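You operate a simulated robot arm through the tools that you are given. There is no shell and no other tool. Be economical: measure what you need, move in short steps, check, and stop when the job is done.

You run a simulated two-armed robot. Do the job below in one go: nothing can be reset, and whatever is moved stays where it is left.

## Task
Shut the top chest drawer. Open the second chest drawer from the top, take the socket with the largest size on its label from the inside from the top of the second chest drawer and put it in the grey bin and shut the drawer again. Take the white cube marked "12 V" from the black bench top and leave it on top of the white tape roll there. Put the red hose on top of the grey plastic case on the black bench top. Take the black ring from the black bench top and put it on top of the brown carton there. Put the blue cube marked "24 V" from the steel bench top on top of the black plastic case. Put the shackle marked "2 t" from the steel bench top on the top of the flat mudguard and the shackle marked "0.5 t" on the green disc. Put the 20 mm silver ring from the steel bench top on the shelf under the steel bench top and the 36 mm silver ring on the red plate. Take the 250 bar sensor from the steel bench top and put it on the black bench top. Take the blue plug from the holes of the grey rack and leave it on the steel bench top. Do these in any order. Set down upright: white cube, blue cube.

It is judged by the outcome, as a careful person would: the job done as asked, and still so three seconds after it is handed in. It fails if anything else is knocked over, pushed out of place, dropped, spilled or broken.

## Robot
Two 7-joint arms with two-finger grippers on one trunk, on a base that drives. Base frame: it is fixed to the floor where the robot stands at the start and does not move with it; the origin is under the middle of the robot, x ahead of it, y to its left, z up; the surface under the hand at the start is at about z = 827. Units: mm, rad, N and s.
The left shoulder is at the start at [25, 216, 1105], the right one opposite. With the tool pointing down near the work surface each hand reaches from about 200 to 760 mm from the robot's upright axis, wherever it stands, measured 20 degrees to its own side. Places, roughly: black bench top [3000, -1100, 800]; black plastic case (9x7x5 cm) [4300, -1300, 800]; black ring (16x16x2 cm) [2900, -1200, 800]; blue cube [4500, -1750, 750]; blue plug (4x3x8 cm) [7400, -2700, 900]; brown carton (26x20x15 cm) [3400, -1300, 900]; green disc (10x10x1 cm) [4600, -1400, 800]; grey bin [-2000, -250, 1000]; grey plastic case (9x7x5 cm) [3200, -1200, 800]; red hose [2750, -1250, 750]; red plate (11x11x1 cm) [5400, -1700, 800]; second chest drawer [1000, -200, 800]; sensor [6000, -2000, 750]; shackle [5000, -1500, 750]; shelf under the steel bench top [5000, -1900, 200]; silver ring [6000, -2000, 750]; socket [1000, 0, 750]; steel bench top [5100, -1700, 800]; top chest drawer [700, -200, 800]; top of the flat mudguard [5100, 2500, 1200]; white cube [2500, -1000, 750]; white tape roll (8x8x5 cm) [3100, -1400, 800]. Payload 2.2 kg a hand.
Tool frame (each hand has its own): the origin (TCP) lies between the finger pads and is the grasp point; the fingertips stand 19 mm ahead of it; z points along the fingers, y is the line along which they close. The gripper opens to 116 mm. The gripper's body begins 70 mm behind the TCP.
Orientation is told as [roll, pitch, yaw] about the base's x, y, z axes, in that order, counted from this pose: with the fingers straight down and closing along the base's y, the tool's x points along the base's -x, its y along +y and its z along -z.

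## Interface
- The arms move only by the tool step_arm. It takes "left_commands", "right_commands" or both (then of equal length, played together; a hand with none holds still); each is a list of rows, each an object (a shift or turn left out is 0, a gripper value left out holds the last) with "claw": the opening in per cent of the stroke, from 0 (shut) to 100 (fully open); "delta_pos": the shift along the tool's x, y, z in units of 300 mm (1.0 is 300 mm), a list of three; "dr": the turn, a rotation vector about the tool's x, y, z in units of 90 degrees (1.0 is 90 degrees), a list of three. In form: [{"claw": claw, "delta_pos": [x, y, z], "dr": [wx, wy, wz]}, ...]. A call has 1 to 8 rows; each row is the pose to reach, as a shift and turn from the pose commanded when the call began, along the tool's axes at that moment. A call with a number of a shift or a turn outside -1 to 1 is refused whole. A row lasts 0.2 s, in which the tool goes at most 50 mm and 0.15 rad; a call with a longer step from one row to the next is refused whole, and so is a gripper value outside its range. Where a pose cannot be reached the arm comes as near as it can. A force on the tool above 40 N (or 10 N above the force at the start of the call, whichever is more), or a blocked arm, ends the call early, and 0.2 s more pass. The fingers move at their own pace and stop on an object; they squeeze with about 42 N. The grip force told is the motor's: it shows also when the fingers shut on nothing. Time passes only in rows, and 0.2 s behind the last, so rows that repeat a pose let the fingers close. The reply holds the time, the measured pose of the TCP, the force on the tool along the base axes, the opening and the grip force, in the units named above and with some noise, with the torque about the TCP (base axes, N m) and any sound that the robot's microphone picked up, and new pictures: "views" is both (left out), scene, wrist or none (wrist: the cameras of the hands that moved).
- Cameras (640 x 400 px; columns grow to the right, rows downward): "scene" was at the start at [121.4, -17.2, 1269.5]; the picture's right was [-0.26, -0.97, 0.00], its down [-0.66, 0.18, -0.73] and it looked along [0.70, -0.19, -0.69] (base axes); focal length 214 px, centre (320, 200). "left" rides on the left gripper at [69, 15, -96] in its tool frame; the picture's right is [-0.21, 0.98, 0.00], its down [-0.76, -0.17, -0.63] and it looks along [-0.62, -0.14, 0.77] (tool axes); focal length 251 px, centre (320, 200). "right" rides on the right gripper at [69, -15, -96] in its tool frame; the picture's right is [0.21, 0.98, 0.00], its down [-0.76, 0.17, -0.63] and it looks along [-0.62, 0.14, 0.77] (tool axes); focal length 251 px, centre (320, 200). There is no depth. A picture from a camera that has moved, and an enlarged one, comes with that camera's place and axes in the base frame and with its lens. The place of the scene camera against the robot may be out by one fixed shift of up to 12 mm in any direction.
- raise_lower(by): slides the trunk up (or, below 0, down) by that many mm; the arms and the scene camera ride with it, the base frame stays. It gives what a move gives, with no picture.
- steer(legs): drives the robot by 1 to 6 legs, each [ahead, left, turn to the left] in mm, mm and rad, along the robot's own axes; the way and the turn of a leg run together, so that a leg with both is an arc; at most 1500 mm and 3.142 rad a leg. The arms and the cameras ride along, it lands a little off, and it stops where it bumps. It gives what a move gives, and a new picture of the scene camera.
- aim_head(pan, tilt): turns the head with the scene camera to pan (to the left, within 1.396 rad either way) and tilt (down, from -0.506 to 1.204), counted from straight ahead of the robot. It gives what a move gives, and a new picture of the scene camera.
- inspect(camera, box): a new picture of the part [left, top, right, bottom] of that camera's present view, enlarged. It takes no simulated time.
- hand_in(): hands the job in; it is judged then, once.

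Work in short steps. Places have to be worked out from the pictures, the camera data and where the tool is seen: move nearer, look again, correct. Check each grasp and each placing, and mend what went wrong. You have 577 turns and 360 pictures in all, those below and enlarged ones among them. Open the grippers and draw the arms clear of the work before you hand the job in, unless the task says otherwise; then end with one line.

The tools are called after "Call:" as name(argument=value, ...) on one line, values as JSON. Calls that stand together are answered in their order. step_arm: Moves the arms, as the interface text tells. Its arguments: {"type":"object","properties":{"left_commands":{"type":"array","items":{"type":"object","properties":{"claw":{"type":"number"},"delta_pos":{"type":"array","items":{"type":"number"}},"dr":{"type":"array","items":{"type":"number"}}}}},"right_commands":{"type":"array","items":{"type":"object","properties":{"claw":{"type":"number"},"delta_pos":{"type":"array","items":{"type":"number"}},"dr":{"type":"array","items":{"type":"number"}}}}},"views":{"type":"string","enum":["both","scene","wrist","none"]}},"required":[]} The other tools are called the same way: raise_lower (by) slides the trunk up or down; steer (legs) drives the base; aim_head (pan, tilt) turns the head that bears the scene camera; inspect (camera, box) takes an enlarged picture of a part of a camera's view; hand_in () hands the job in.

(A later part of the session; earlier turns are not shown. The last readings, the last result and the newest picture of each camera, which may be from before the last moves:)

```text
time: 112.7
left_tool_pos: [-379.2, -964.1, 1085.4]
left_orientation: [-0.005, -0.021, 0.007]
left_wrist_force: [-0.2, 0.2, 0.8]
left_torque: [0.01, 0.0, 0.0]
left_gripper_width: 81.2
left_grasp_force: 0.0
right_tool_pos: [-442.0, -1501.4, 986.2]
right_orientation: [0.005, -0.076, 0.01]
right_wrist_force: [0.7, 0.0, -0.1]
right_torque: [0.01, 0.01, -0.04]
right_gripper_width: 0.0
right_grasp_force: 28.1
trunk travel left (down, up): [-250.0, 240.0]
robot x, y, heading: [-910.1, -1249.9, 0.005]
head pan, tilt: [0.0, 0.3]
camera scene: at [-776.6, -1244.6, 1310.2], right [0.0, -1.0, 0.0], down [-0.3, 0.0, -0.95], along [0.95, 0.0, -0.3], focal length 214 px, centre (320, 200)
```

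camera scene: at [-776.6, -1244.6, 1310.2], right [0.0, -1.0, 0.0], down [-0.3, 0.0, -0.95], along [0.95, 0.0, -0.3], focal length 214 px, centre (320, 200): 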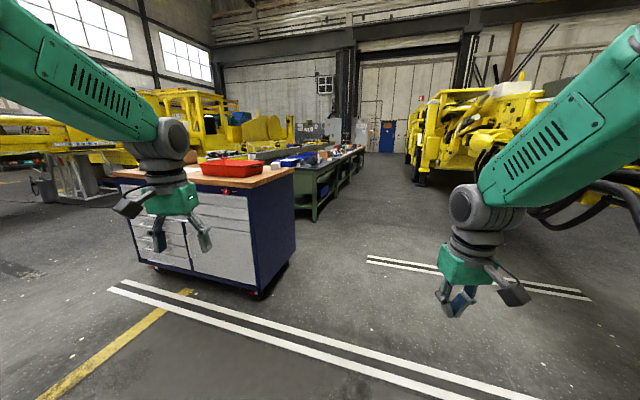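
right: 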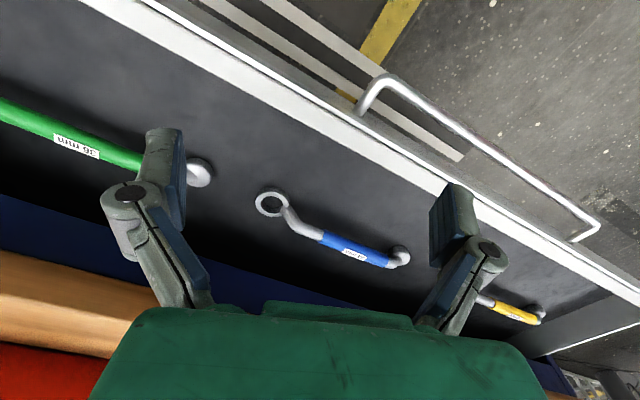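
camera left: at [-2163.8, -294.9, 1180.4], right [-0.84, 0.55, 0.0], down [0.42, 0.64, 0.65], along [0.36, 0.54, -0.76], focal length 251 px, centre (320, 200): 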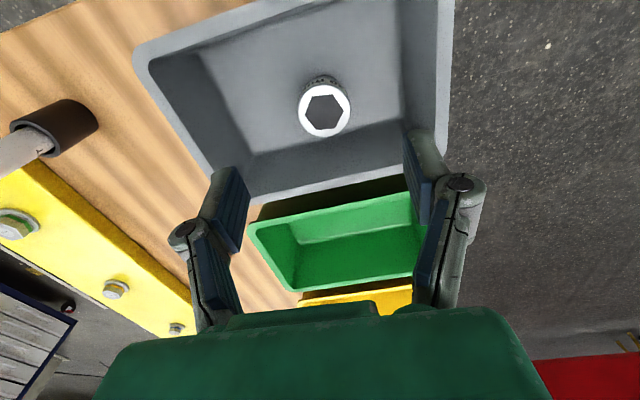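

The benches run in line, the aisle on their right side. I drive along the aisle and look at the first bench.

Call:
steer(legs=[[1300, -450, 0], [1300, -300, 0]])

Call:
aim_head(pan=0.4, tilt=0.4)

```text
time: 125.7
left_tool_pos: [2196.8, -1702.4, 1084.6]
left_orientation: [-0.004, -0.021, 0.005]
left_wrist_force: [0.8, 0.0, 0.7]
left_torque: [-0.01, 0.02, 0.02]
left_gripper_width: 81.3
left_grasp_force: 0.1
right_tool_pos: [2134.6, -2239.2, 986.4]
right_orientation: [0.006, -0.075, 0.01]
right_wrist_force: [0.8, -0.2, 0.1]
right_torque: [-0.01, 0.01, 0.02]
right_gripper_width: 0.0
right_grasp_force: 28.6
trunk travel left (down, up): [-250.0, 240.0]
robot x, y, heading: [1664.2, -1990.5, 0.002]
head pan, tilt: [0.0, 0.3]
camera scene: at [1799.8, -1981.9, 1310.2], right [0.0, -1.0, 0.0], down [-0.3, 0.0, -0.95], along [0.95, 0.0, -0.3], focal length 214 px, centre (320, 200)
```

scene: 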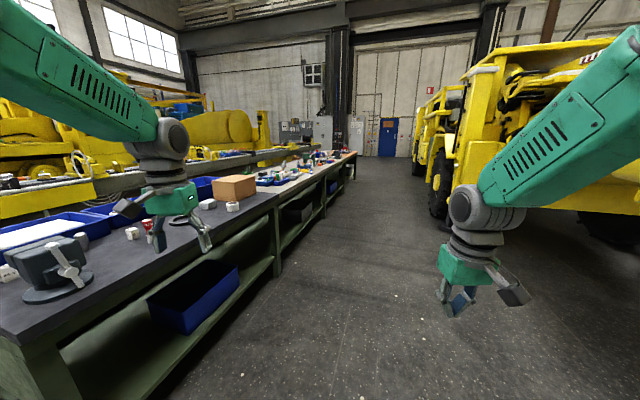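

```text
time: 126.6
left_tool_pos: [2194.4, -1701.7, 1086.5]
left_orientation: [-0.005, -0.024, 0.008]
left_wrist_force: [0.2, 0.4, 0.2]
left_torque: [0.0, 0.01, -0.02]
left_gripper_width: 81.2
left_grasp_force: 0.0
right_tool_pos: [2131.9, -2239.0, 987.3]
right_orientation: [0.007, -0.078, 0.011]
right_wrist_force: [-0.2, 0.0, 0.9]
right_torque: [0.01, -0.01, -0.02]
right_gripper_width: 0.0
right_grasp_force: 28.8
trunk travel left (down, up): [-250.0, 240.0]
robot x, y, heading: [1665.2, -1989.1, 0.005]
head pan, tilt: [0.4, 0.4]
camera scene: at [1791.3, -1946.4, 1301.0], right [0.39, -0.92, 0.0], down [-0.36, -0.15, -0.92], along [0.85, 0.36, -0.39], focal length 214 px, centre (320, 200)
```

scene: 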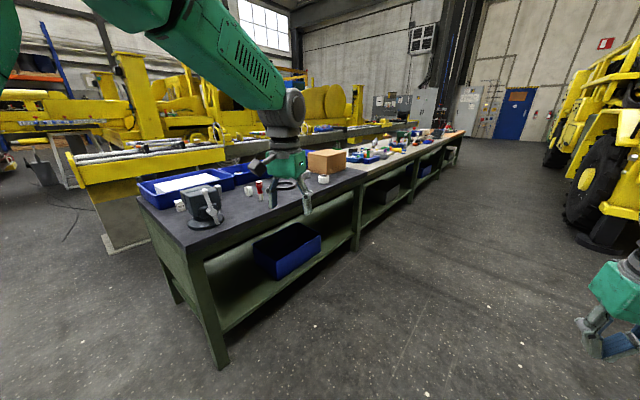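

I see the vise end of the black bench. I drive along to its middle, turn to face it, and raise the right hand.

Call:
steer(legs=[[950, -90, 0], [0, 0, 1.27]])

Call:
step_arm(right_commands=[{"claw": 70, "delta_pos": [0, 0, -0.15], "dr": [0, 0.049, 0]}, {"delta_pos": [0, 0, -0.3], "dr": [0, 0.049, 0]}], views="none")

Call:
aim_head(pan=0, tilt=0.6)

```text
time: 134.7
left_tool_pos: [2497.2, -1482.6, 1085.7]
left_orientation: [-0.005, -0.025, 1.275]
left_wrist_force: [0.0, -0.2, -0.1]
left_torque: [0.01, 0.0, 0.0]
left_gripper_width: 81.0
left_grasp_force: 0.1
right_tool_pos: [2992.5, -1703.4, 987.3]
right_orientation: [0.007, -0.077, 1.278]
right_wrist_force: [0.0, -0.2, 0.7]
right_torque: [0.01, 0.02, 0.0]
right_gripper_width: 0.0
right_grasp_force: 28.2
trunk travel left (down, up): [-250.0, 240.0]
robot x, y, heading: [2612.5, -2075.1, 1.27]
head pan, tilt: [0.4, 0.4]
camera scene: at [2613.0, -1935.5, 1301.0], right [1.0, 0.1, 0.0], down [0.04, -0.39, -0.92], along [-0.09, 0.92, -0.39], focal length 214 px, centre (320, 200)
```

scene: 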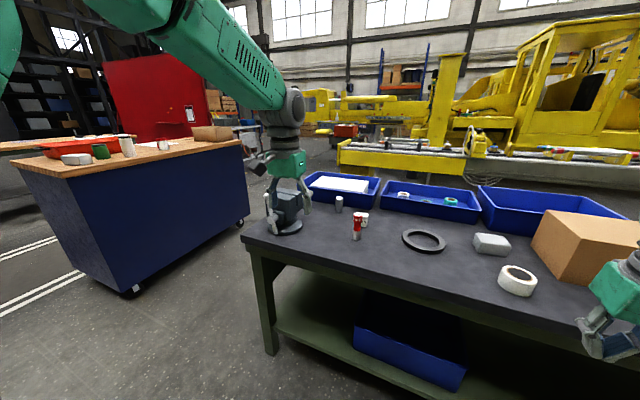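

```text
time: 135.3
left_tool_pos: [2496.3, -1486.5, 1089.4]
left_orientation: [-0.006, -0.03, 1.274]
left_wrist_force: [-0.9, -0.2, -0.2]
left_torque: [0.0, 0.0, 0.01]
left_gripper_width: 81.3
left_grasp_force: 0.1
right_tool_pos: [2989.2, -1712.4, 1078.6]
right_orientation: [0.006, -0.004, 1.278]
right_wrist_force: [0.6, -0.8, 0.6]
right_torque: [0.03, 0.0, 0.03]
right_gripper_width: 81.1
right_grasp_force: 0.0
trunk travel left (down, up): [-250.0, 240.0]
robot x, y, heading: [2612.6, -2076.0, 1.27]
head pan, tilt: [0.4, 0.4]
```

```text
time: 136.2
left_tool_pos: [2497.4, -1484.4, 1088.5]
left_orientation: [-0.006, -0.026, 1.273]
left_wrist_force: [-0.2, 0.1, 0.4]
left_torque: [0.0, 0.01, 0.02]
left_gripper_width: 80.9
left_grasp_force: 0.1
right_tool_pos: [2991.0, -1711.2, 1078.9]
right_orientation: [0.008, -0.004, 1.278]
right_wrist_force: [-0.4, 0.0, 0.5]
right_torque: [-0.01, 0.0, 0.0]
right_gripper_width: 81.1
right_grasp_force: 0.0
trunk travel left (down, up): [-250.0, 240.0]
robot x, y, heading: [2613.5, -2071.9, 1.271]
head pan, tilt: [0.0, 0.6]
camera scene: at [2648.2, -1943.4, 1282.8], right [0.96, -0.3, 0.0], down [-0.17, -0.54, -0.82], along [0.24, 0.79, -0.57], focal length 214 px, centre (320, 200)
```

scene: 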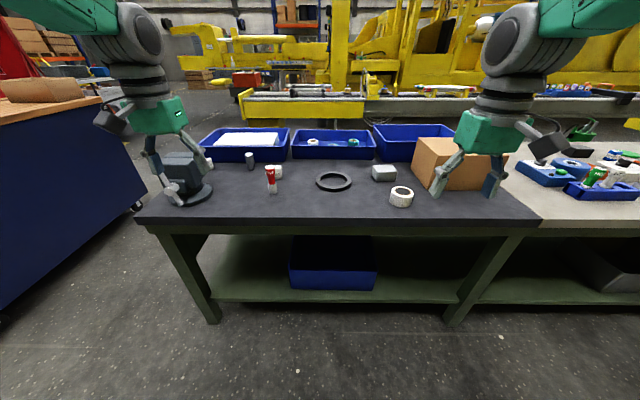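

Squarely before the black bench. I zoom in on its items.

Call:
inspect(camera="scene", box=[190, 120, 430, 220])

Call:
inspect(camera="scene", box=[225, 145, 345, 210])

```text
2.67 times, centred on (310, 170) of scene
camera zoom: at [2648.2, -1943.4, 1282.8], right [0.96, -0.3, 0.0], down [-0.17, -0.54, -0.82], along [0.24, 0.79, -0.57], focal length 572 px, centre (347, 280)
```

zoom: 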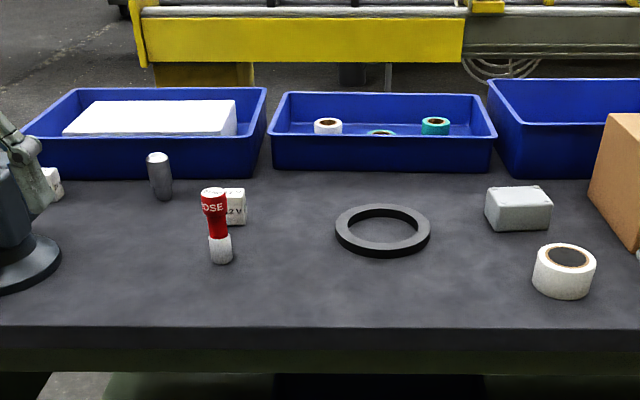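

```text
5.33 times, centred on (285, 178) of scene
camera zoom: at [2648.2, -1943.4, 1282.8], right [0.96, -0.3, 0.0], down [-0.17, -0.54, -0.82], along [0.24, 0.79, -0.57], focal length 1144 px, centre (507, 320)
```

zoom: 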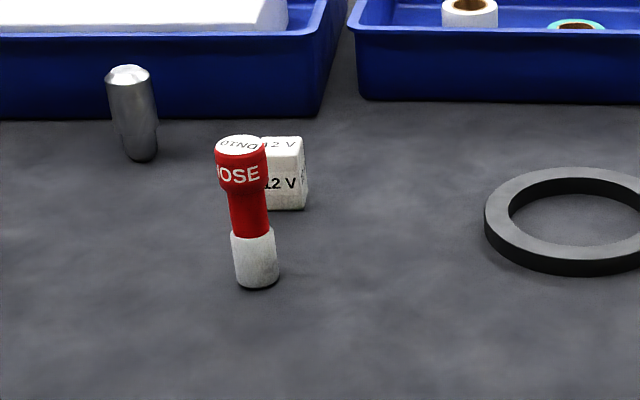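

The hose stands labelled "HOSE", with the 12 V cube right behind it. I drive 260 mm nearer and look with both wrist cameras.

Call:
steer(legs=[[260, 0, 0]])

Call:
inspect(camera="left", box=[0, 0, 640, 400])

Call:
inspect(camera="right", box=[0, 0, 640, 400])

```text
time: 138.0
left_tool_pos: [2573.7, -1235.0, 1087.2]
left_orientation: [-0.006, -0.025, 1.277]
left_wrist_force: [0.3, -0.2, -0.4]
left_torque: [-0.02, 0.02, -0.02]
left_gripper_width: 81.3
left_grasp_force: 0.0
right_tool_pos: [3067.3, -1461.5, 1079.9]
right_orientation: [0.006, -0.002, 1.279]
right_wrist_force: [-0.7, -0.4, -0.5]
right_torque: [-0.01, 0.01, 0.0]
right_gripper_width: 81.6
right_grasp_force: 0.0
trunk travel left (down, up): [-250.0, 240.0]
robot x, y, heading: [2687.7, -1825.4, 1.275]
head pan, tilt: [0.0, 0.6]
camera scene: at [2725.1, -1694.1, 1282.8], right [0.96, -0.3, 0.0], down [-0.17, -0.54, -0.82], along [0.24, 0.79, -0.57], focal length 214 px, centre (320, 200)
```

scene: 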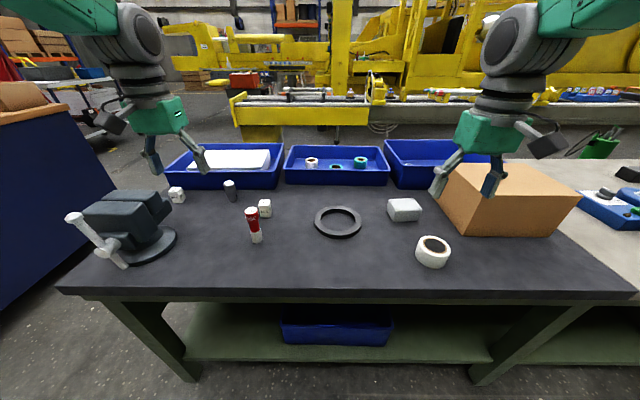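

```text
1.00 times, centred on (320, 200) of left (not enlarged: the box is as wide or as high as the picture)
camera zoom: at [2537.7, -1299.6, 1183.0], right [-0.87, 0.49, 0.0], down [0.37, 0.66, 0.65], along [0.32, 0.57, -0.76], focal length 251 px, centre (320, 200)
```

zoom: 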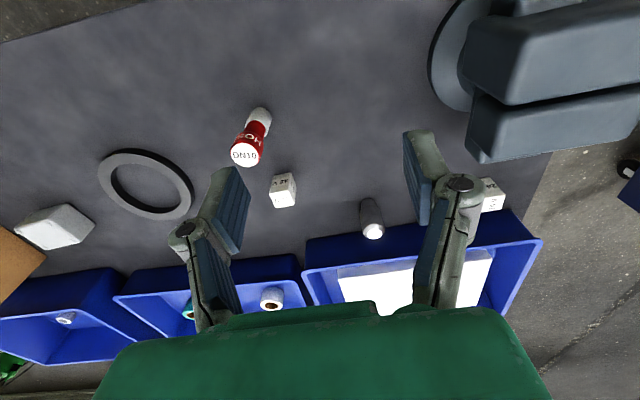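

```text
1.00 times, centred on (320, 200) of right (not enlarged: the box is as wide or as high as the picture)
camera zoom: at [3063.3, -1532.1, 1175.7], right [-1.0, 0.08, 0.01], down [0.06, 0.77, 0.64], along [0.04, 0.63, -0.77], focal length 251 px, centre (320, 200)
```

zoom: 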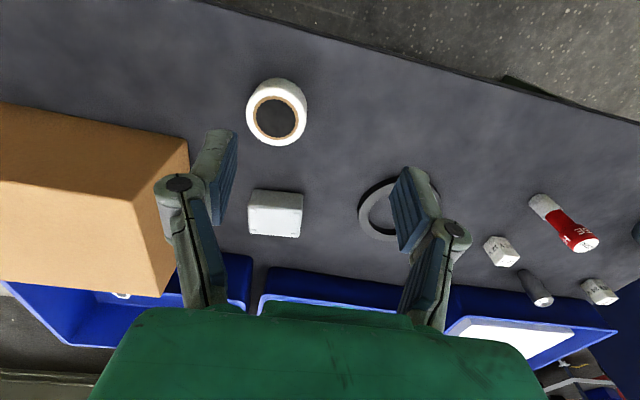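

Triangulated: bench z≈828; cube (2720,-1101), hose (2680,-1214), ring (2930,-1218), tape (3122,-1429), case (3150,-1285), carton (3375,-1361). I zoom on the cube for its yaw.

Call:
inspect(camera="left", box=[223, 90, 343, 215])

```text
3.20 times, centred on (283, 152) of left
camera zoom: at [2537.7, -1299.6, 1183.0], right [-0.87, 0.49, 0.0], down [0.37, 0.66, 0.65], along [0.32, 0.57, -0.76], focal length 805 px, centre (438, 352)
```

zoom: 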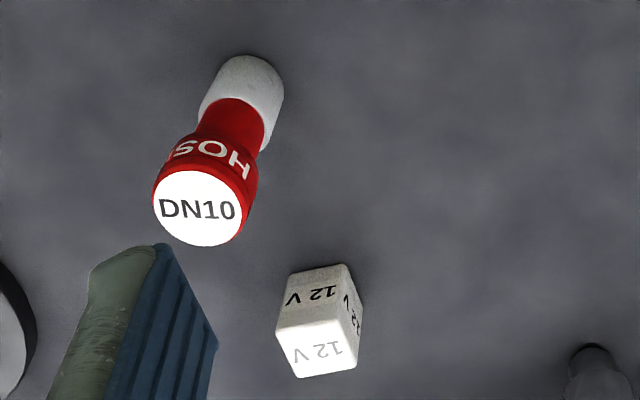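

The cube's sides align with the gripper. I go above it with the left hand, then check.

Call:
step_arm(left_commands=[{"claw": 75, "delta_pos": [-0.14, -0.08, 0], "dr": [0, 0.016, 0]}, {"delta_pos": [-0.28, -0.16, 0], "dr": [0, 0.016, 0]}, {"delta_pos": [-0.42, -0.24, 0.05], "dr": [0, 0.016, 0]}, {"delta_pos": [-0.56, -0.337, 0.08], "dr": [0, 0.016, 0]}, {"delta_pos": [-0.555, -0.337, 0.24], "dr": [0, 0.016, 0]}, {"delta_pos": [-0.553, -0.337, 0.4], "dr": [0, 0.016, 0]}, {"delta_pos": [-0.553, -0.337, 0.5], "dr": [0, 0.016, 0]}, {"delta_pos": [-0.553, -0.337, 0.5], "dr": [0, 0.016, 0]}], views="wrist")

```text
refused: row 3 steps farther than a row can; nothing moved
```

A row was slightly too long; I resend with smaller steps.

Call:
step_arm(left_commands=[{"claw": 75, "delta_pos": [-0.14, -0.08, 0], "dr": [0, 0.016, 0]}, {"delta_pos": [-0.28, -0.16, 0], "dr": [0, 0.016, 0]}, {"delta_pos": [-0.42, -0.24, 0], "dr": [0, 0.016, 0]}, {"delta_pos": [-0.55, -0.335, 0], "dr": [0, 0.016, 0]}, {"delta_pos": [-0.553, -0.337, 0.16], "dr": [0, 0.016, 0]}, {"delta_pos": [-0.553, -0.337, 0.32], "dr": [0, 0.016, 0]}, {"delta_pos": [-0.553, -0.337, 0.48], "dr": [0, 0.016, 0]}, {"delta_pos": [-0.553, -0.337, 0.48], "dr": [0, 0.016, 0]}], views="wrist")

```text
time: 139.8
left_tool_pos: [2721.7, -1106.1, 952.0]
left_orientation: [-0.004, -0.005, 1.276]
left_wrist_force: [0.1, 0.0, 0.7]
left_torque: [0.04, 0.01, -0.01]
left_gripper_width: 87.1
left_grasp_force: 0.0
right_tool_pos: [3066.8, -1465.7, 1081.2]
right_orientation: [0.007, -0.006, 1.278]
right_wrist_force: [-0.1, 1.0, -0.4]
right_torque: [0.04, 0.02, 0.01]
right_gripper_width: 81.3
right_grasp_force: 0.0
trunk travel left (down, up): [-250.0, 240.0]
robot x, y, heading: [2689.1, -1824.0, 1.274]
head pan, tilt: [0.0, 0.6]
camera left: at [2686.9, -1167.7, 1048.4], right [-0.87, 0.49, 0.0], down [0.38, 0.67, 0.64], along [0.31, 0.55, -0.77], focal length 251 px, centre (320, 200)
```

left: 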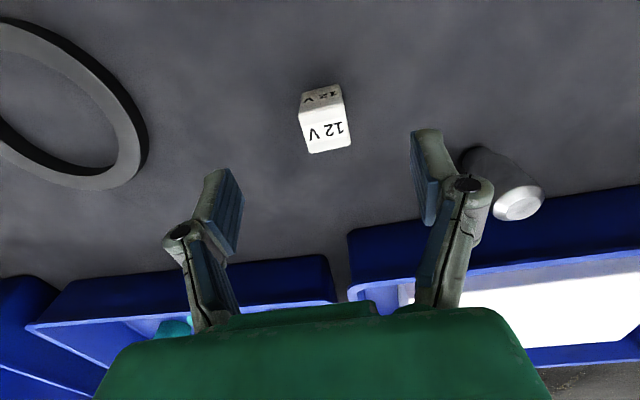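

I correct 8 mm forward, descend and close.

Call:
step_arm(left_commands=[{"delta_pos": [-0.026, 0.006, 0.15]}, {"delta_pos": [-0.026, 0.006, 0.28]}, {"delta_pos": [-0.026, 0.006, 0.33]}, {"delta_pos": [-0.026, 0.006, 0.33]}, {"claw": 0, "delta_pos": [-0.026, 0.006, 0.33]}, {"claw": 0, "delta_pos": [-0.026, 0.006, 0.33]}, {"claw": 0, "delta_pos": [-0.026, 0.006, 0.33]}], views="wrist")

```text
time: 141.4
left_tool_pos: [2721.7, -1095.4, 852.1]
left_orientation: [-0.003, -0.003, 1.276]
left_wrist_force: [0.1, -1.2, -0.4]
left_torque: [-0.02, -0.01, -0.01]
left_gripper_width: 33.7
left_grasp_force: 42.0
right_tool_pos: [3066.6, -1462.2, 1078.5]
right_orientation: [0.007, -0.005, 1.279]
right_wrist_force: [-0.1, 0.8, 0.3]
right_torque: [0.02, -0.02, -0.02]
right_gripper_width: 81.3
right_grasp_force: 0.1
trunk travel left (down, up): [-250.0, 240.0]
robot x, y, heading: [2687.2, -1821.9, 1.268]
head pan, tilt: [0.0, 0.6]
camera left: at [2686.9, -1157.5, 947.7], right [-0.87, 0.49, 0.0], down [0.38, 0.67, 0.64], along [0.31, 0.55, -0.77], focal length 251 px, centre (320, 200)
```

left: 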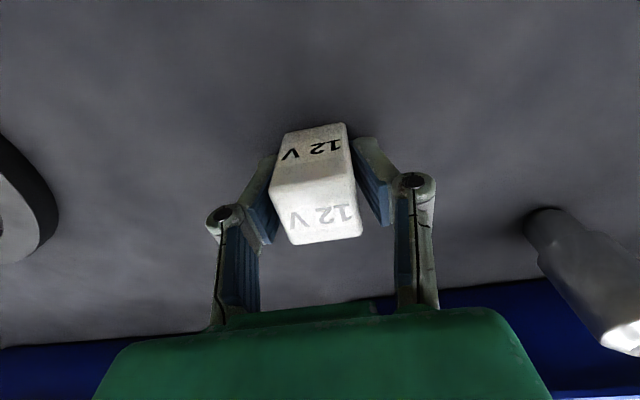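

The cube is gripped (34 mm). I lift it gently while the right hand moves over the ring's right-hand rim.

Call:
step_arm(left_commands=[{"claw": 0, "delta_pos": [0, 0, -0.05]}, {"claw": 0, "delta_pos": [0, 0, -0.15]}, {"claw": 0, "delta_pos": [0, 0, -0.25]}, {"claw": 0, "delta_pos": [0, 0, -0.35]}, {"claw": 0, "delta_pos": [0, 0, -0.45]}, {"claw": 0, "delta_pos": [0, 0, -0.55]}, {"claw": 0, "delta_pos": [0, 0, -0.65]}, {"claw": 0, "delta_pos": [0, 0, -0.7]}], right_commands=[{"claw": 50, "delta_pos": [-0.13, 0.087, 0]}, {"delta_pos": [-0.26, 0.174, 0]}, {"delta_pos": [-0.39, 0.261, 0]}, {"delta_pos": [-0.52, 0.348, 0]}, {"delta_pos": [-0.649, 0.437, 0]}, {"delta_pos": [-0.649, 0.437, 0.15]}, {"delta_pos": [-0.649, 0.437, 0.3]}, {"delta_pos": [-0.649, 0.437, 0.4]}], views="wrist")

```text
time: 143.2
left_tool_pos: [2718.3, -1099.7, 1061.9]
left_orientation: [-0.005, -0.005, 1.276]
left_wrist_force: [0.2, -0.5, -1.0]
left_torque: [0.03, 0.02, 0.02]
left_gripper_width: 33.9
left_grasp_force: 42.0
left hand out of reach, approached as far as the arm can: row 8
right_tool_pos: [2995.1, -1238.6, 961.7]
right_orientation: [0.009, -0.007, 1.278]
right_wrist_force: [0.4, 0.0, 1.1]
right_torque: [0.04, -0.03, 0.04]
right_gripper_width: 58.0
right_grasp_force: 0.0
trunk travel left (down, up): [-250.0, 240.0]
robot x, y, heading: [2689.8, -1825.8, 1.272]
head pan, tilt: [0.0, 0.6]
camera right: at [2991.3, -1310.4, 1059.0], right [-1.0, 0.07, 0.0], down [0.06, 0.77, 0.64], along [0.04, 0.64, -0.77], focal length 251 px, centre (320, 200)
camera left: at [2683.4, -1162.3, 1159.5], right [-0.87, 0.49, 0.0], down [0.38, 0.67, 0.64], along [0.31, 0.55, -0.77], focal length 251 px, centre (320, 200)
```

right: 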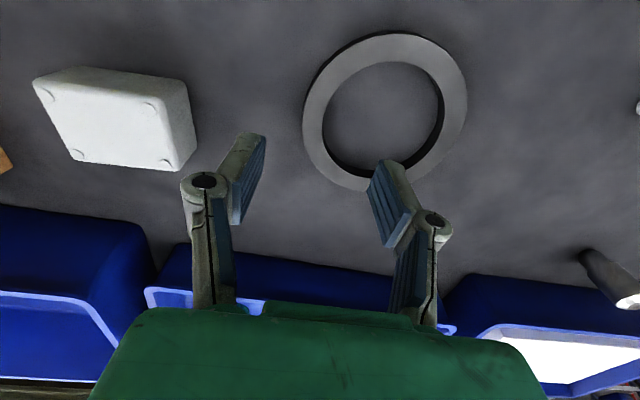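
left: 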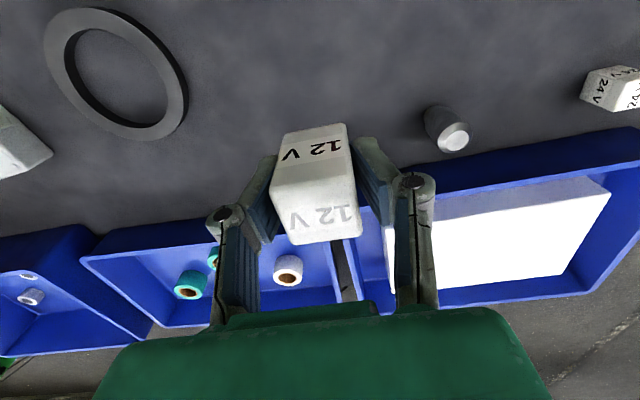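

The ring's centre is about (2943,-1217), its right rim right under the hand. I descend and grip the rim.

Call:
step_arm(right_commands=[{"delta_pos": [-0.018, -0.013, 0.14]}, {"delta_pos": [-0.018, -0.013, 0.27]}, {"delta_pos": [-0.018, -0.013, 0.34]}, {"delta_pos": [-0.018, -0.013, 0.372]}, {"delta_pos": [-0.018, -0.013, 0.372]}, {"claw": 0, "delta_pos": [-0.018, -0.013, 0.372]}, {"claw": 0, "delta_pos": [-0.018, -0.013, 0.372]}, {"claw": 0, "delta_pos": [-0.018, -0.013, 0.372]}], views="wrist")

```text
time: 145.0
left_tool_pos: [2717.8, -1098.8, 1061.0]
left_orientation: [-0.005, -0.003, 1.274]
left_wrist_force: [0.1, -0.1, -0.4]
left_torque: [0.01, 0.02, -0.01]
left_gripper_width: 33.8
left_grasp_force: 41.6
right_tool_pos: [3000.2, -1232.6, 849.4]
right_orientation: [0.006, -0.006, 1.28]
right_wrist_force: [-1.2, 0.4, 0.5]
right_torque: [-0.01, 0.06, 0.05]
right_gripper_width: 18.3
right_grasp_force: 42.3
trunk travel left (down, up): [-250.0, 240.0]
robot x, y, heading: [2687.5, -1823.5, 1.273]
head pan, tilt: [0.0, 0.6]
camera right: at [2997.1, -1303.9, 946.5], right [-1.0, 0.08, 0.0], down [0.06, 0.77, 0.64], along [0.04, 0.64, -0.77], focal length 251 px, centre (320, 200)
```

right: 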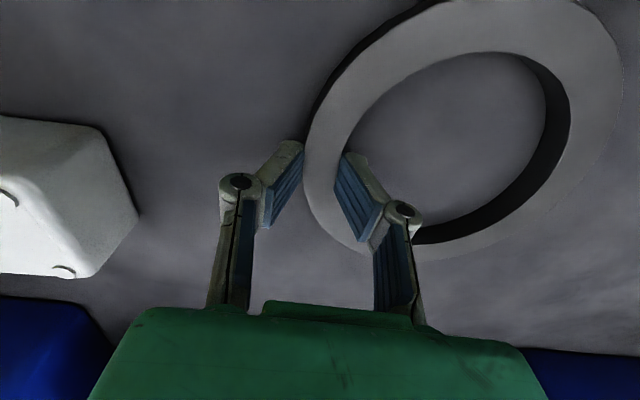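

The ring's rim is gripped (18 mm). I lift it.

Call:
step_arm(right_commands=[{"claw": 0, "delta_pos": [0, 0, -0.05]}, {"claw": 0, "delta_pos": [0, 0, -0.13]}, {"claw": 0, "delta_pos": [0, 0, -0.22]}, {"claw": 0, "delta_pos": [0, 0, -0.32]}, {"claw": 0, "delta_pos": [0, 0, -0.42]}, {"claw": 0, "delta_pos": [0, 0, -0.52]}, {"claw": 0, "delta_pos": [0.1, 0, -0.62]}, {"claw": 0, "delta_pos": [0.15, 0, -0.7]}], views="both")

```text
time: 146.8
left_tool_pos: [2716.8, -1099.2, 1061.0]
left_orientation: [-0.007, -0.003, 1.275]
left_wrist_force: [-0.3, -1.1, -1.1]
left_torque: [-0.01, 0.02, 0.04]
left_gripper_width: 34.0
left_grasp_force: 41.8
right_tool_pos: [2988.9, -1277.3, 1060.3]
right_orientation: [0.007, -0.003, 1.28]
right_wrist_force: [0.6, 0.3, -1.8]
right_torque: [0.01, -0.1, 0.01]
right_gripper_width: 17.4
right_grasp_force: 42.1
trunk travel left (down, up): [-250.0, 240.0]
robot x, y, heading: [2683.6, -1825.3, 1.271]
head pan, tilt: [0.0, 0.6]
camera scene: at [2725.4, -1691.7, 1282.5], right [0.96, -0.3, 0.0], down [-0.17, -0.54, -0.82], along [0.24, 0.79, -0.57], focal length 214 px, centre (320, 200)
camera right: at [2985.1, -1348.8, 1156.9], right [-1.0, 0.08, 0.01], down [0.06, 0.77, 0.64], along [0.04, 0.64, -0.77], focal length 251 px, centre (320, 200)
```

scene: 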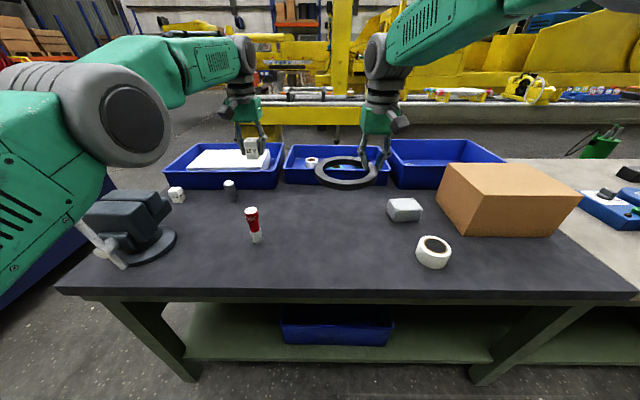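
right: 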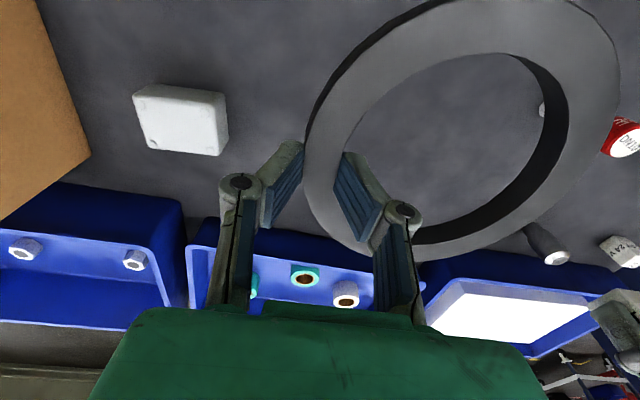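

Both pieces held clear. I strafe right 430 mm.

Call:
steer(legs=[[0, -430, 0]])

Call:
inspect(camera="right", box=[0, 0, 640, 400])

```text
time: 149.4
left_tool_pos: [3126.2, -1225.2, 1060.9]
left_orientation: [-0.009, -0.001, 1.275]
left_wrist_force: [-0.4, -0.3, 0.0]
left_torque: [0.03, -0.04, 0.0]
left_gripper_width: 34.0
left_grasp_force: 42.2
right_tool_pos: [3398.1, -1405.4, 1060.6]
right_orientation: [0.003, -0.006, 1.28]
right_wrist_force: [-0.4, 0.7, -1.4]
right_torque: [0.02, -0.11, -0.02]
right_gripper_width: 17.3
right_grasp_force: 42.5
trunk travel left (down, up): [-250.0, 240.0]
robot x, y, heading: [3097.9, -1952.0, 1.268]
head pan, tilt: [0.0, 0.6]
camera scene: at [3136.0, -1817.9, 1282.5], right [0.96, -0.3, 0.0], down [-0.17, -0.54, -0.82], along [0.24, 0.78, -0.57], focal length 214 px, centre (320, 200)
```

scene: 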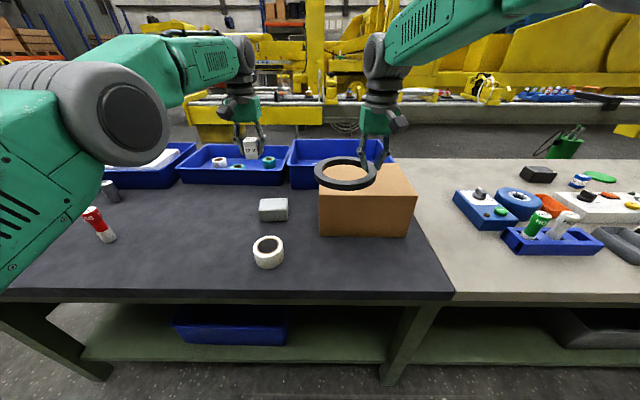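

```text
1.00 times, centred on (320, 200) of right (not enlarged: the box is as wide or as high as the picture)
camera zoom: at [3393.8, -1474.8, 1157.0], right [-1.0, 0.07, 0.0], down [0.06, 0.77, 0.64], along [0.05, 0.64, -0.77], focal length 251 px, centre (320, 200)
```

zoom: 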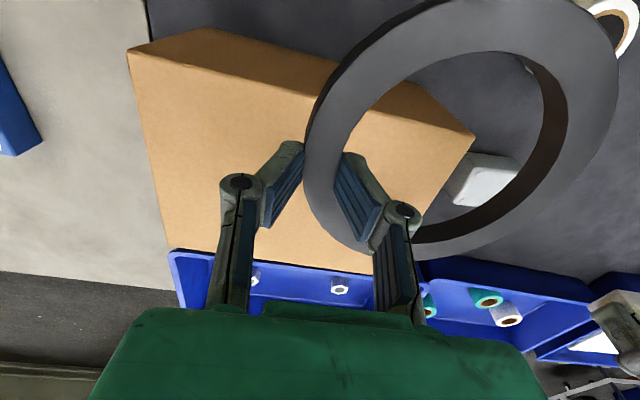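

The carton's top (z≈982) is centred at about (3425,-1332). I move the ring's centre over it and lower.

Call:
step_arm(right_commands=[{"claw": 0, "delta_pos": [-0.1, -0.08, 0]}, {"claw": 0, "delta_pos": [-0.2, -0.16, 0]}, {"claw": 0, "delta_pos": [-0.259, -0.215, 0]}, {"claw": 0, "delta_pos": [-0.259, -0.215, 0.1]}, {"claw": 0, "delta_pos": [-0.259, -0.215, 0.15]}, {"claw": 0, "delta_pos": [-0.259, -0.215, 0.175]}, {"claw": 0, "delta_pos": [-0.259, -0.215, 0.175]}], views="both")

```text
time: 151.1
left_tool_pos: [3130.3, -1228.6, 1066.2]
left_orientation: [-0.004, -0.007, 1.276]
left_wrist_force: [0.5, 0.1, -1.2]
left_torque: [-0.04, 0.03, 0.01]
left_gripper_width: 33.9
left_grasp_force: 42.2
right_tool_pos: [3484.9, -1351.8, 1009.3]
right_orientation: [0.006, -0.009, 1.279]
right_wrist_force: [-0.6, -0.4, -1.3]
right_torque: [0.01, -0.12, -0.05]
right_gripper_width: 17.4
right_grasp_force: 41.7
trunk travel left (down, up): [-250.0, 240.0]
robot x, y, heading: [3093.8, -1953.5, 1.276]
head pan, tilt: [0.0, 0.6]
camera scene: at [3140.9, -1818.9, 1282.4], right [0.96, -0.3, 0.0], down [-0.17, -0.54, -0.82], along [0.24, 0.79, -0.57], focal length 214 px, centre (320, 200)
camera right: at [3481.0, -1423.5, 1106.7], right [-1.0, 0.08, 0.0], down [0.06, 0.77, 0.64], along [0.04, 0.64, -0.77], focal length 251 px, centre (320, 200)
```

scene: 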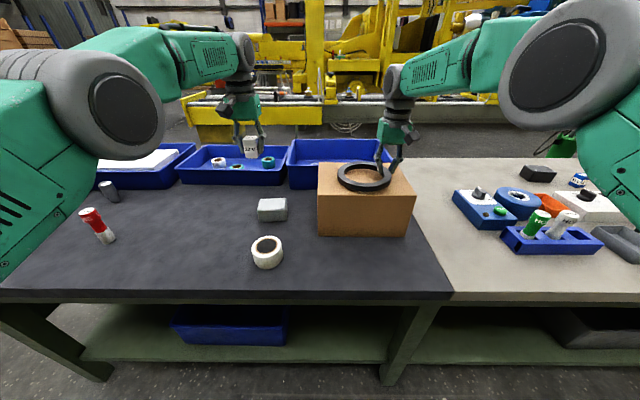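
right: 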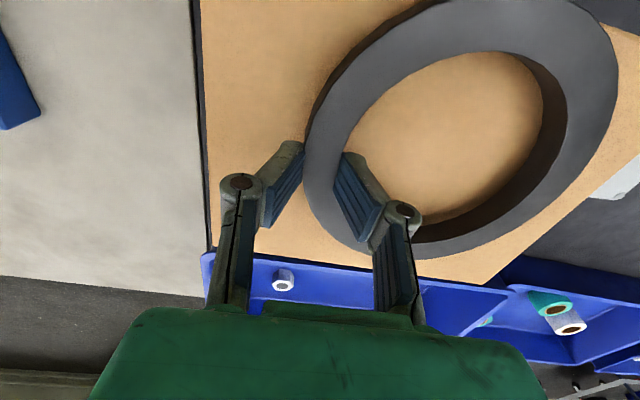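

Ring lies well within the carton's top. I lower in small steps to contact.

Call:
step_arm(right_commands=[{"claw": 0, "delta_pos": [0.01, 0, 0.01]}, {"claw": 0, "delta_pos": [0.02, 0, 0.02]}, {"claw": 0, "delta_pos": [0.02, 0, 0.03]}, {"claw": 0, "delta_pos": [0.02, 0, 0.04]}, {"claw": 0, "delta_pos": [0.02, 0, 0.05]}], views="none")

```text
time: 152.2
left_tool_pos: [3127.2, -1227.9, 1066.7]
left_orientation: [-0.007, -0.008, 1.277]
left_wrist_force: [0.4, 0.1, -1.2]
left_torque: [0.02, 0.0, -0.03]
left_gripper_width: 33.7
left_grasp_force: 42.2
right_tool_pos: [3482.1, -1358.0, 998.8]
right_orientation: [0.004, -0.014, 1.278]
right_wrist_force: [2.5, 1.4, 16.8]
right_torque: [-0.61, -0.01, -0.09]
right_gripper_width: 17.2
right_grasp_force: 42.7
trunk travel left (down, up): [-250.0, 240.0]
robot x, y, heading: [3099.4, -1950.6, 1.274]
head pan, tilt: [0.0, 0.6]
```

Contact is felt (17 N). I release and rise.

Call:
step_arm(right_commands=[{"claw": 0, "delta_pos": [0, 0, -0.008]}, {"claw": 35, "delta_pos": [0, 0, -0.008]}, {"claw": 35, "delta_pos": [0, 0, -0.008]}, {"delta_pos": [0, 0, -0.08]}, {"delta_pos": [0, 0, -0.2]}, {"delta_pos": [0, 0, -0.3]}], views="both")

```text
time: 153.7
left_tool_pos: [3129.0, -1227.1, 1065.2]
left_orientation: [-0.007, -0.008, 1.276]
left_wrist_force: [0.0, 0.7, -0.9]
left_torque: [0.01, -0.02, -0.01]
left_gripper_width: 33.7
left_grasp_force: 42.1
right_tool_pos: [3479.3, -1359.1, 1085.5]
right_orientation: [0.005, -0.009, 1.279]
right_wrist_force: [-0.4, 0.3, 0.3]
right_torque: [-0.02, 0.0, 0.02]
right_gripper_width: 40.7
right_grasp_force: 0.0
trunk travel left (down, up): [-250.0, 240.0]
robot x, y, heading: [3098.2, -1949.7, 1.27]
head pan, tilt: [0.0, 0.6]
camera scene: at [3137.6, -1818.4, 1282.5], right [0.96, -0.3, 0.0], down [-0.17, -0.54, -0.82], along [0.24, 0.79, -0.57], focal length 214 px, centre (320, 200)
camera right: at [3476.2, -1429.2, 1182.4], right [-1.0, 0.08, 0.0], down [0.06, 0.77, 0.64], along [0.05, 0.64, -0.77], focal length 251 px, centre (320, 200)
```

scene: 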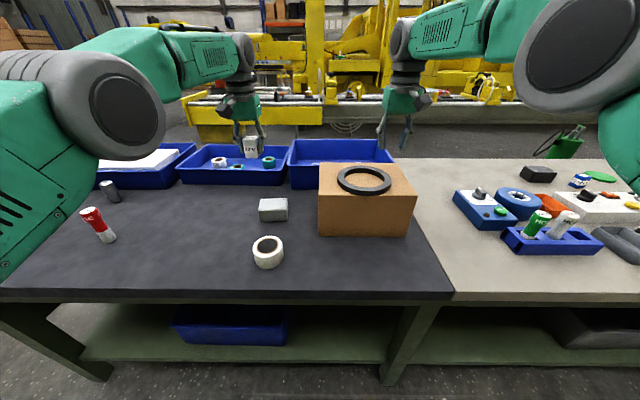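
right: 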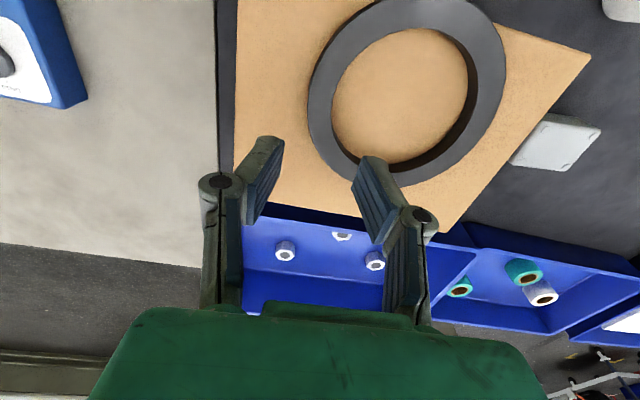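

The ring rests on the carton. Before setting the cube on the tape roll I inspect the roll's hole.

Call:
inspect(camera="scene", box=[232, 222, 304, 282])

```text
6.67 times, centred on (268, 252) of scene
camera zoom: at [3137.6, -1818.4, 1282.5], right [0.96, -0.3, 0.0], down [-0.17, -0.54, -0.82], along [0.24, 0.79, -0.57], focal length 1430 px, centre (667, -147)
```

zoom: 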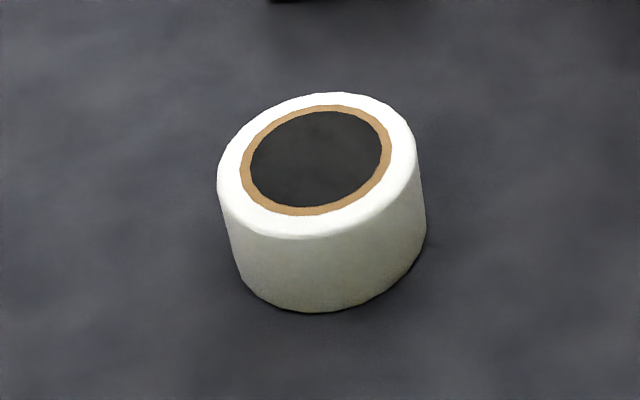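

The dark disc is flush, so the roll's top is a flat face. I bring the cube above it at (3123,-1422).

Call:
step_arm(left_commands=[{"claw": 0, "delta_pos": [0.12, -0.034, 0]}, {"claw": 0, "delta_pos": [0.25, -0.068, 0]}, {"claw": 0, "delta_pos": [0.38, -0.102, 0]}, {"claw": 0, "delta_pos": [0.51, -0.136, 0]}, {"claw": 0, "delta_pos": [0.631, -0.17, 0]}, {"claw": 0, "delta_pos": [0.631, -0.17, 0.12]}, {"claw": 0, "delta_pos": [0.631, -0.17, 0.24]}, {"claw": 0, "delta_pos": [0.631, -0.17, 0.36]}], views="both")

```text
time: 155.4
left_tool_pos: [3122.2, -1423.8, 954.1]
left_orientation: [-0.007, -0.006, 1.277]
left_wrist_force: [0.8, 0.5, -1.6]
left_torque: [-0.02, 0.02, -0.03]
left_gripper_width: 33.9
left_grasp_force: 41.8
right_tool_pos: [3479.9, -1357.9, 1084.1]
right_orientation: [0.005, -0.009, 1.278]
right_wrist_force: [-0.2, 1.1, 0.6]
right_torque: [-0.01, -0.03, -0.02]
right_gripper_width: 40.5
right_grasp_force: 0.1
trunk travel left (down, up): [-250.0, 240.0]
robot x, y, heading: [3099.1, -1950.1, 1.27]
head pan, tilt: [0.0, 0.6]
camera scene: at [3138.1, -1818.6, 1282.4], right [0.96, -0.3, 0.0], down [-0.17, -0.54, -0.82], along [0.24, 0.79, -0.57], focal length 214 px, centre (320, 200)
camera left: at [3087.6, -1486.7, 1050.8], right [-0.87, 0.49, 0.0], down [0.37, 0.67, 0.64], along [0.32, 0.56, -0.77], focal length 251 px, centre (320, 200)
```

scene: 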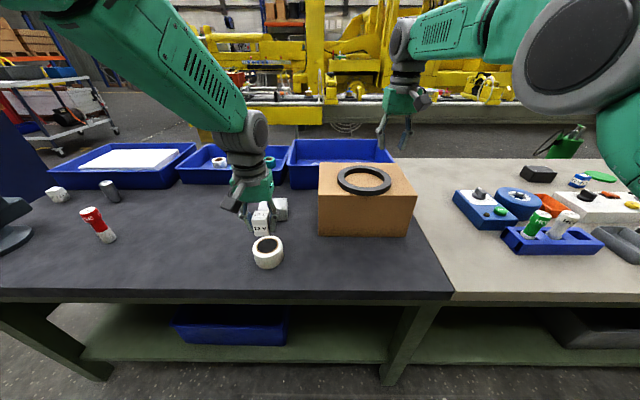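
left: 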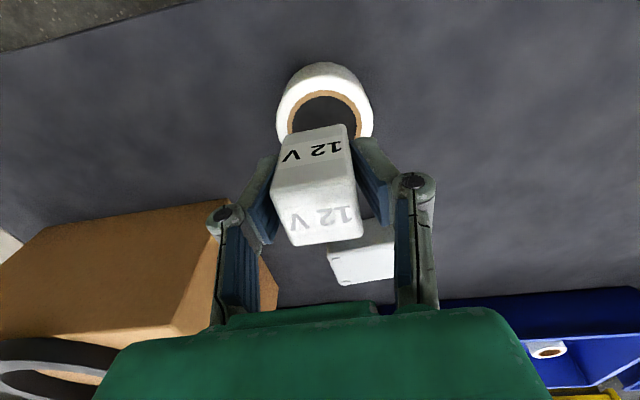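

The cube is directly above the roll. I lower slowly.

Call:
step_arm(left_commands=[{"claw": 0, "delta_pos": [0.005, 0.005, 0.08]}, {"claw": 0, "delta_pos": [0.005, 0.005, 0.13]}, {"claw": 0, "delta_pos": [0.005, 0.005, 0.15]}, {"claw": 0, "delta_pos": [0.005, 0.005, 0.16]}, {"claw": 0, "delta_pos": [0.005, 0.005, 0.17]}, {"claw": 0, "delta_pos": [0.005, 0.005, 0.17]}], views="wrist")

```text
time: 156.8
left_tool_pos: [3120.6, -1426.8, 903.7]
left_orientation: [-0.005, -0.008, 1.276]
left_wrist_force: [-0.2, 0.7, -0.7]
left_torque: [-0.01, 0.01, 0.03]
left_gripper_width: 33.7
left_grasp_force: 41.9
right_tool_pos: [3480.2, -1357.5, 1086.3]
right_orientation: [0.005, -0.008, 1.279]
right_wrist_force: [-0.9, 0.5, 0.1]
right_torque: [-0.01, -0.03, 0.03]
right_gripper_width: 40.7
right_grasp_force: 0.1
trunk travel left (down, up): [-250.0, 240.0]
robot x, y, heading: [3104.5, -1951.8, 1.271]
head pan, tilt: [0.0, 0.6]
camera left: at [3085.4, -1488.7, 1000.8], right [-0.87, 0.49, 0.0], down [0.37, 0.67, 0.64], along [0.32, 0.56, -0.77], focal length 251 px, centre (320, 200)
```

left: 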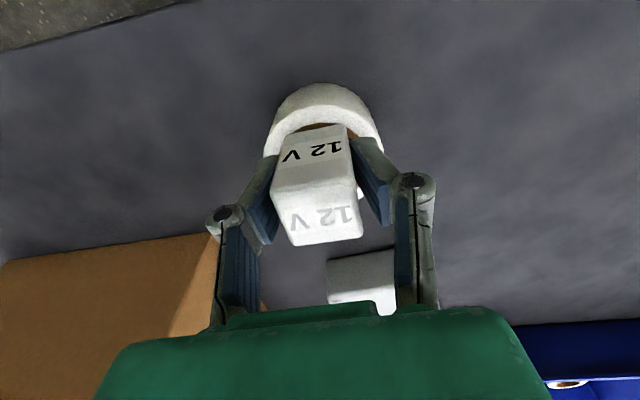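

Not touching yet; I lower in 2 mm steps until contact.

Call:
step_arm(left_commands=[{"claw": 0, "delta_pos": [0, 0, 0.008]}, {"claw": 0, "delta_pos": [0, 0, 0.016]}, {"claw": 0, "delta_pos": [0, 0, 0.024]}, {"claw": 0, "delta_pos": [0, 0, 0.024]}], views="none")

```text
time: 157.8
left_tool_pos: [3119.6, -1426.0, 897.2]
left_orientation: [-0.005, -0.008, 1.276]
left_wrist_force: [-0.2, 0.4, 0.4]
left_torque: [0.0, -0.02, 0.01]
left_gripper_width: 33.7
left_grasp_force: 42.0
right_tool_pos: [3481.2, -1358.5, 1085.6]
right_orientation: [0.006, -0.007, 1.28]
right_wrist_force: [-0.5, 0.1, -0.2]
right_torque: [-0.01, 0.0, 0.01]
right_gripper_width: 40.6
right_grasp_force: 0.2
trunk travel left (down, up): [-250.0, 240.0]
robot x, y, heading: [3100.1, -1953.0, 1.268]
head pan, tilt: [0.0, 0.6]
```

Call:
step_arm(left_commands=[{"claw": 0, "delta_pos": [0, 0, 0.008]}, {"claw": 0, "delta_pos": [0, 0, 0.016]}, {"claw": 0, "delta_pos": [0, 0, 0.024]}, {"claw": 0, "delta_pos": [0, 0, 0.032]}], views="wrist")

```text
time: 158.7
left_tool_pos: [3120.9, -1427.3, 896.4]
left_orientation: [-0.006, -0.019, 1.276]
left_wrist_force: [-2.8, -5.3, 18.9]
left_torque: [-0.5, 0.13, -0.01]
left_gripper_width: 33.6
left_grasp_force: 41.9
right_tool_pos: [3480.4, -1360.5, 1087.0]
right_orientation: [0.005, -0.011, 1.279]
right_wrist_force: [-0.4, 0.1, -0.5]
right_torque: [0.01, 0.03, 0.0]
right_gripper_width: 40.7
right_grasp_force: 0.1
trunk travel left (down, up): [-250.0, 240.0]
robot x, y, heading: [3101.4, -1945.5, 1.273]
head pan, tilt: [0.0, 0.6]
stopped in row 4 (left hand): the force on the tool passed its limit at 43 N (the readings are from after the stop); the commanded pose is now the measured one
camera left: at [3085.2, -1489.1, 992.0], right [-0.87, 0.49, 0.0], down [0.37, 0.67, 0.65], along [0.32, 0.56, -0.76], focal length 251 px, centre (320, 200)
```

left: 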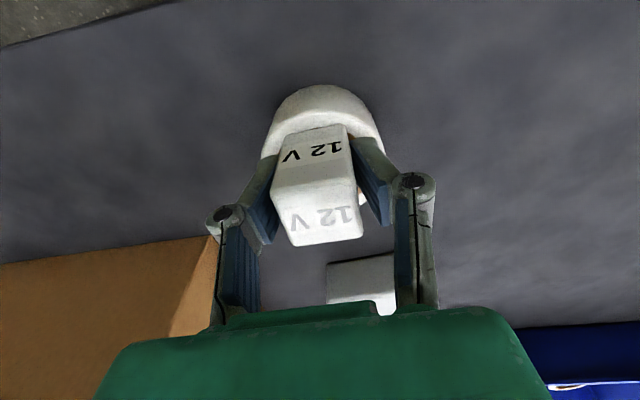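

It rests on the roll. Release and rise straight.

Call:
step_arm(left_commands=[{"claw": 0, "delta_pos": [0, 0, -0.004]}, {"claw": 60, "delta_pos": [0, 0, -0.004]}, {"claw": 60, "delta_pos": [0, 0, -0.004]}, {"delta_pos": [0, 0, -0.08]}, {"delta_pos": [0, 0, -0.2]}, {"delta_pos": [0, 0, -0.35]}, {"delta_pos": [0, 0, -0.5]}], views="both")

```text
time: 160.3
left_tool_pos: [3118.6, -1429.4, 1046.1]
left_orientation: [-0.008, -0.016, 1.278]
left_wrist_force: [-0.2, 0.0, 0.6]
left_torque: [-0.02, 0.02, 0.01]
left_gripper_width: 69.5
left_grasp_force: 0.2
right_tool_pos: [3479.0, -1360.5, 1088.5]
right_orientation: [0.007, -0.013, 1.281]
right_wrist_force: [-0.3, -1.3, 0.1]
right_torque: [0.03, -0.02, 0.02]
right_gripper_width: 40.7
right_grasp_force: 0.1
trunk travel left (down, up): [-250.0, 240.0]
robot x, y, heading: [3100.9, -1951.7, 1.266]
head pan, tilt: [0.0, 0.6]
camera scene: at [3137.4, -1821.0, 1282.8], right [0.96, -0.3, 0.0], down [-0.17, -0.54, -0.82], along [0.24, 0.79, -0.57], focal length 214 px, centre (320, 200)
camera left: at [3082.8, -1493.0, 1141.3], right [-0.87, 0.49, 0.0], down [0.37, 0.67, 0.65], along [0.32, 0.56, -0.76], focal length 251 px, centre (320, 200)
```

scene: 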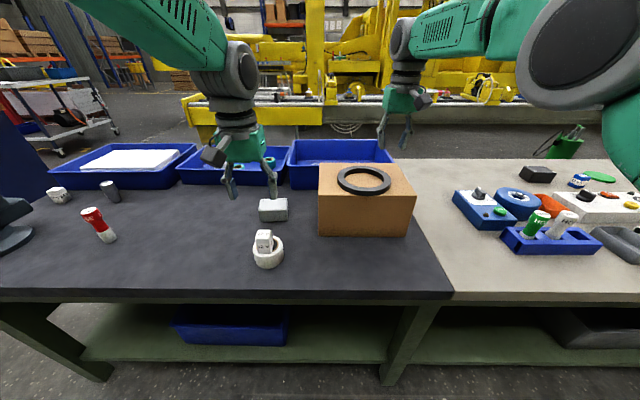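
left: 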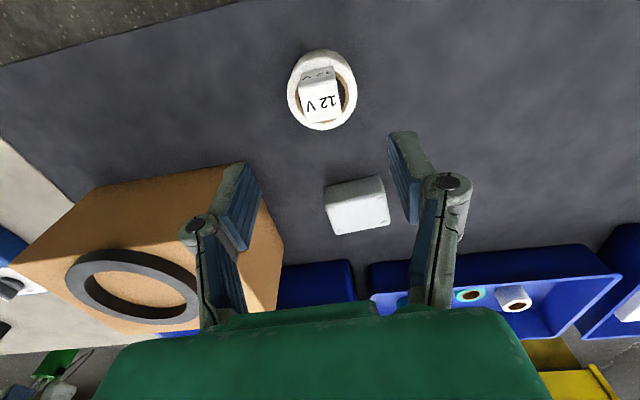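

The cube stands on the roll. I strafe back left for the hose.

Call:
steer(legs=[[0, 420, 0]])

Call:
inspect(camera="left", box=[0, 0, 640, 400])

```text
time: 162.9
left_tool_pos: [2716.3, -1302.8, 1044.6]
left_orientation: [-0.006, -0.017, 1.271]
left_wrist_force: [0.4, 0.4, 0.4]
left_torque: [0.0, 0.05, -0.01]
left_gripper_width: 69.7
left_grasp_force: 0.1
right_tool_pos: [3078.7, -1235.9, 1087.5]
right_orientation: [0.007, -0.009, 1.275]
right_wrist_force: [-0.3, -0.5, 0.4]
right_torque: [0.0, 0.02, 0.01]
right_gripper_width: 40.6
right_grasp_force: 0.0
trunk travel left (down, up): [-250.0, 240.0]
robot x, y, heading: [2699.6, -1824.6, 1.261]
head pan, tilt: [0.0, 0.6]
camera scene: at [2732.6, -1693.2, 1282.6], right [0.95, -0.3, 0.0], down [-0.17, -0.54, -0.82], along [0.25, 0.78, -0.57], focal length 214 px, centre (320, 200)
```

scene: 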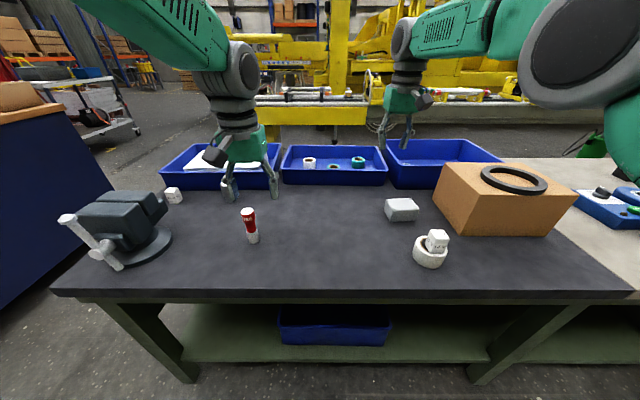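

```text
1.00 times, centred on (320, 200) of left (not enlarged: the box is as wide or as high as the picture)
camera zoom: at [2681.4, -1365.4, 1140.5], right [-0.87, 0.49, 0.0], down [0.38, 0.66, 0.65], along [0.32, 0.56, -0.76], focal length 251 px, centre (320, 200)
```

zoom: 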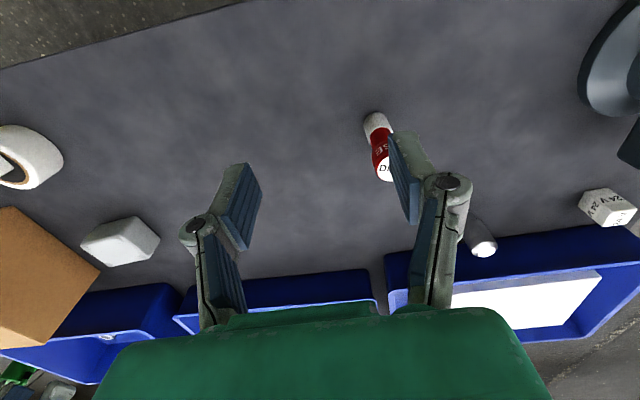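

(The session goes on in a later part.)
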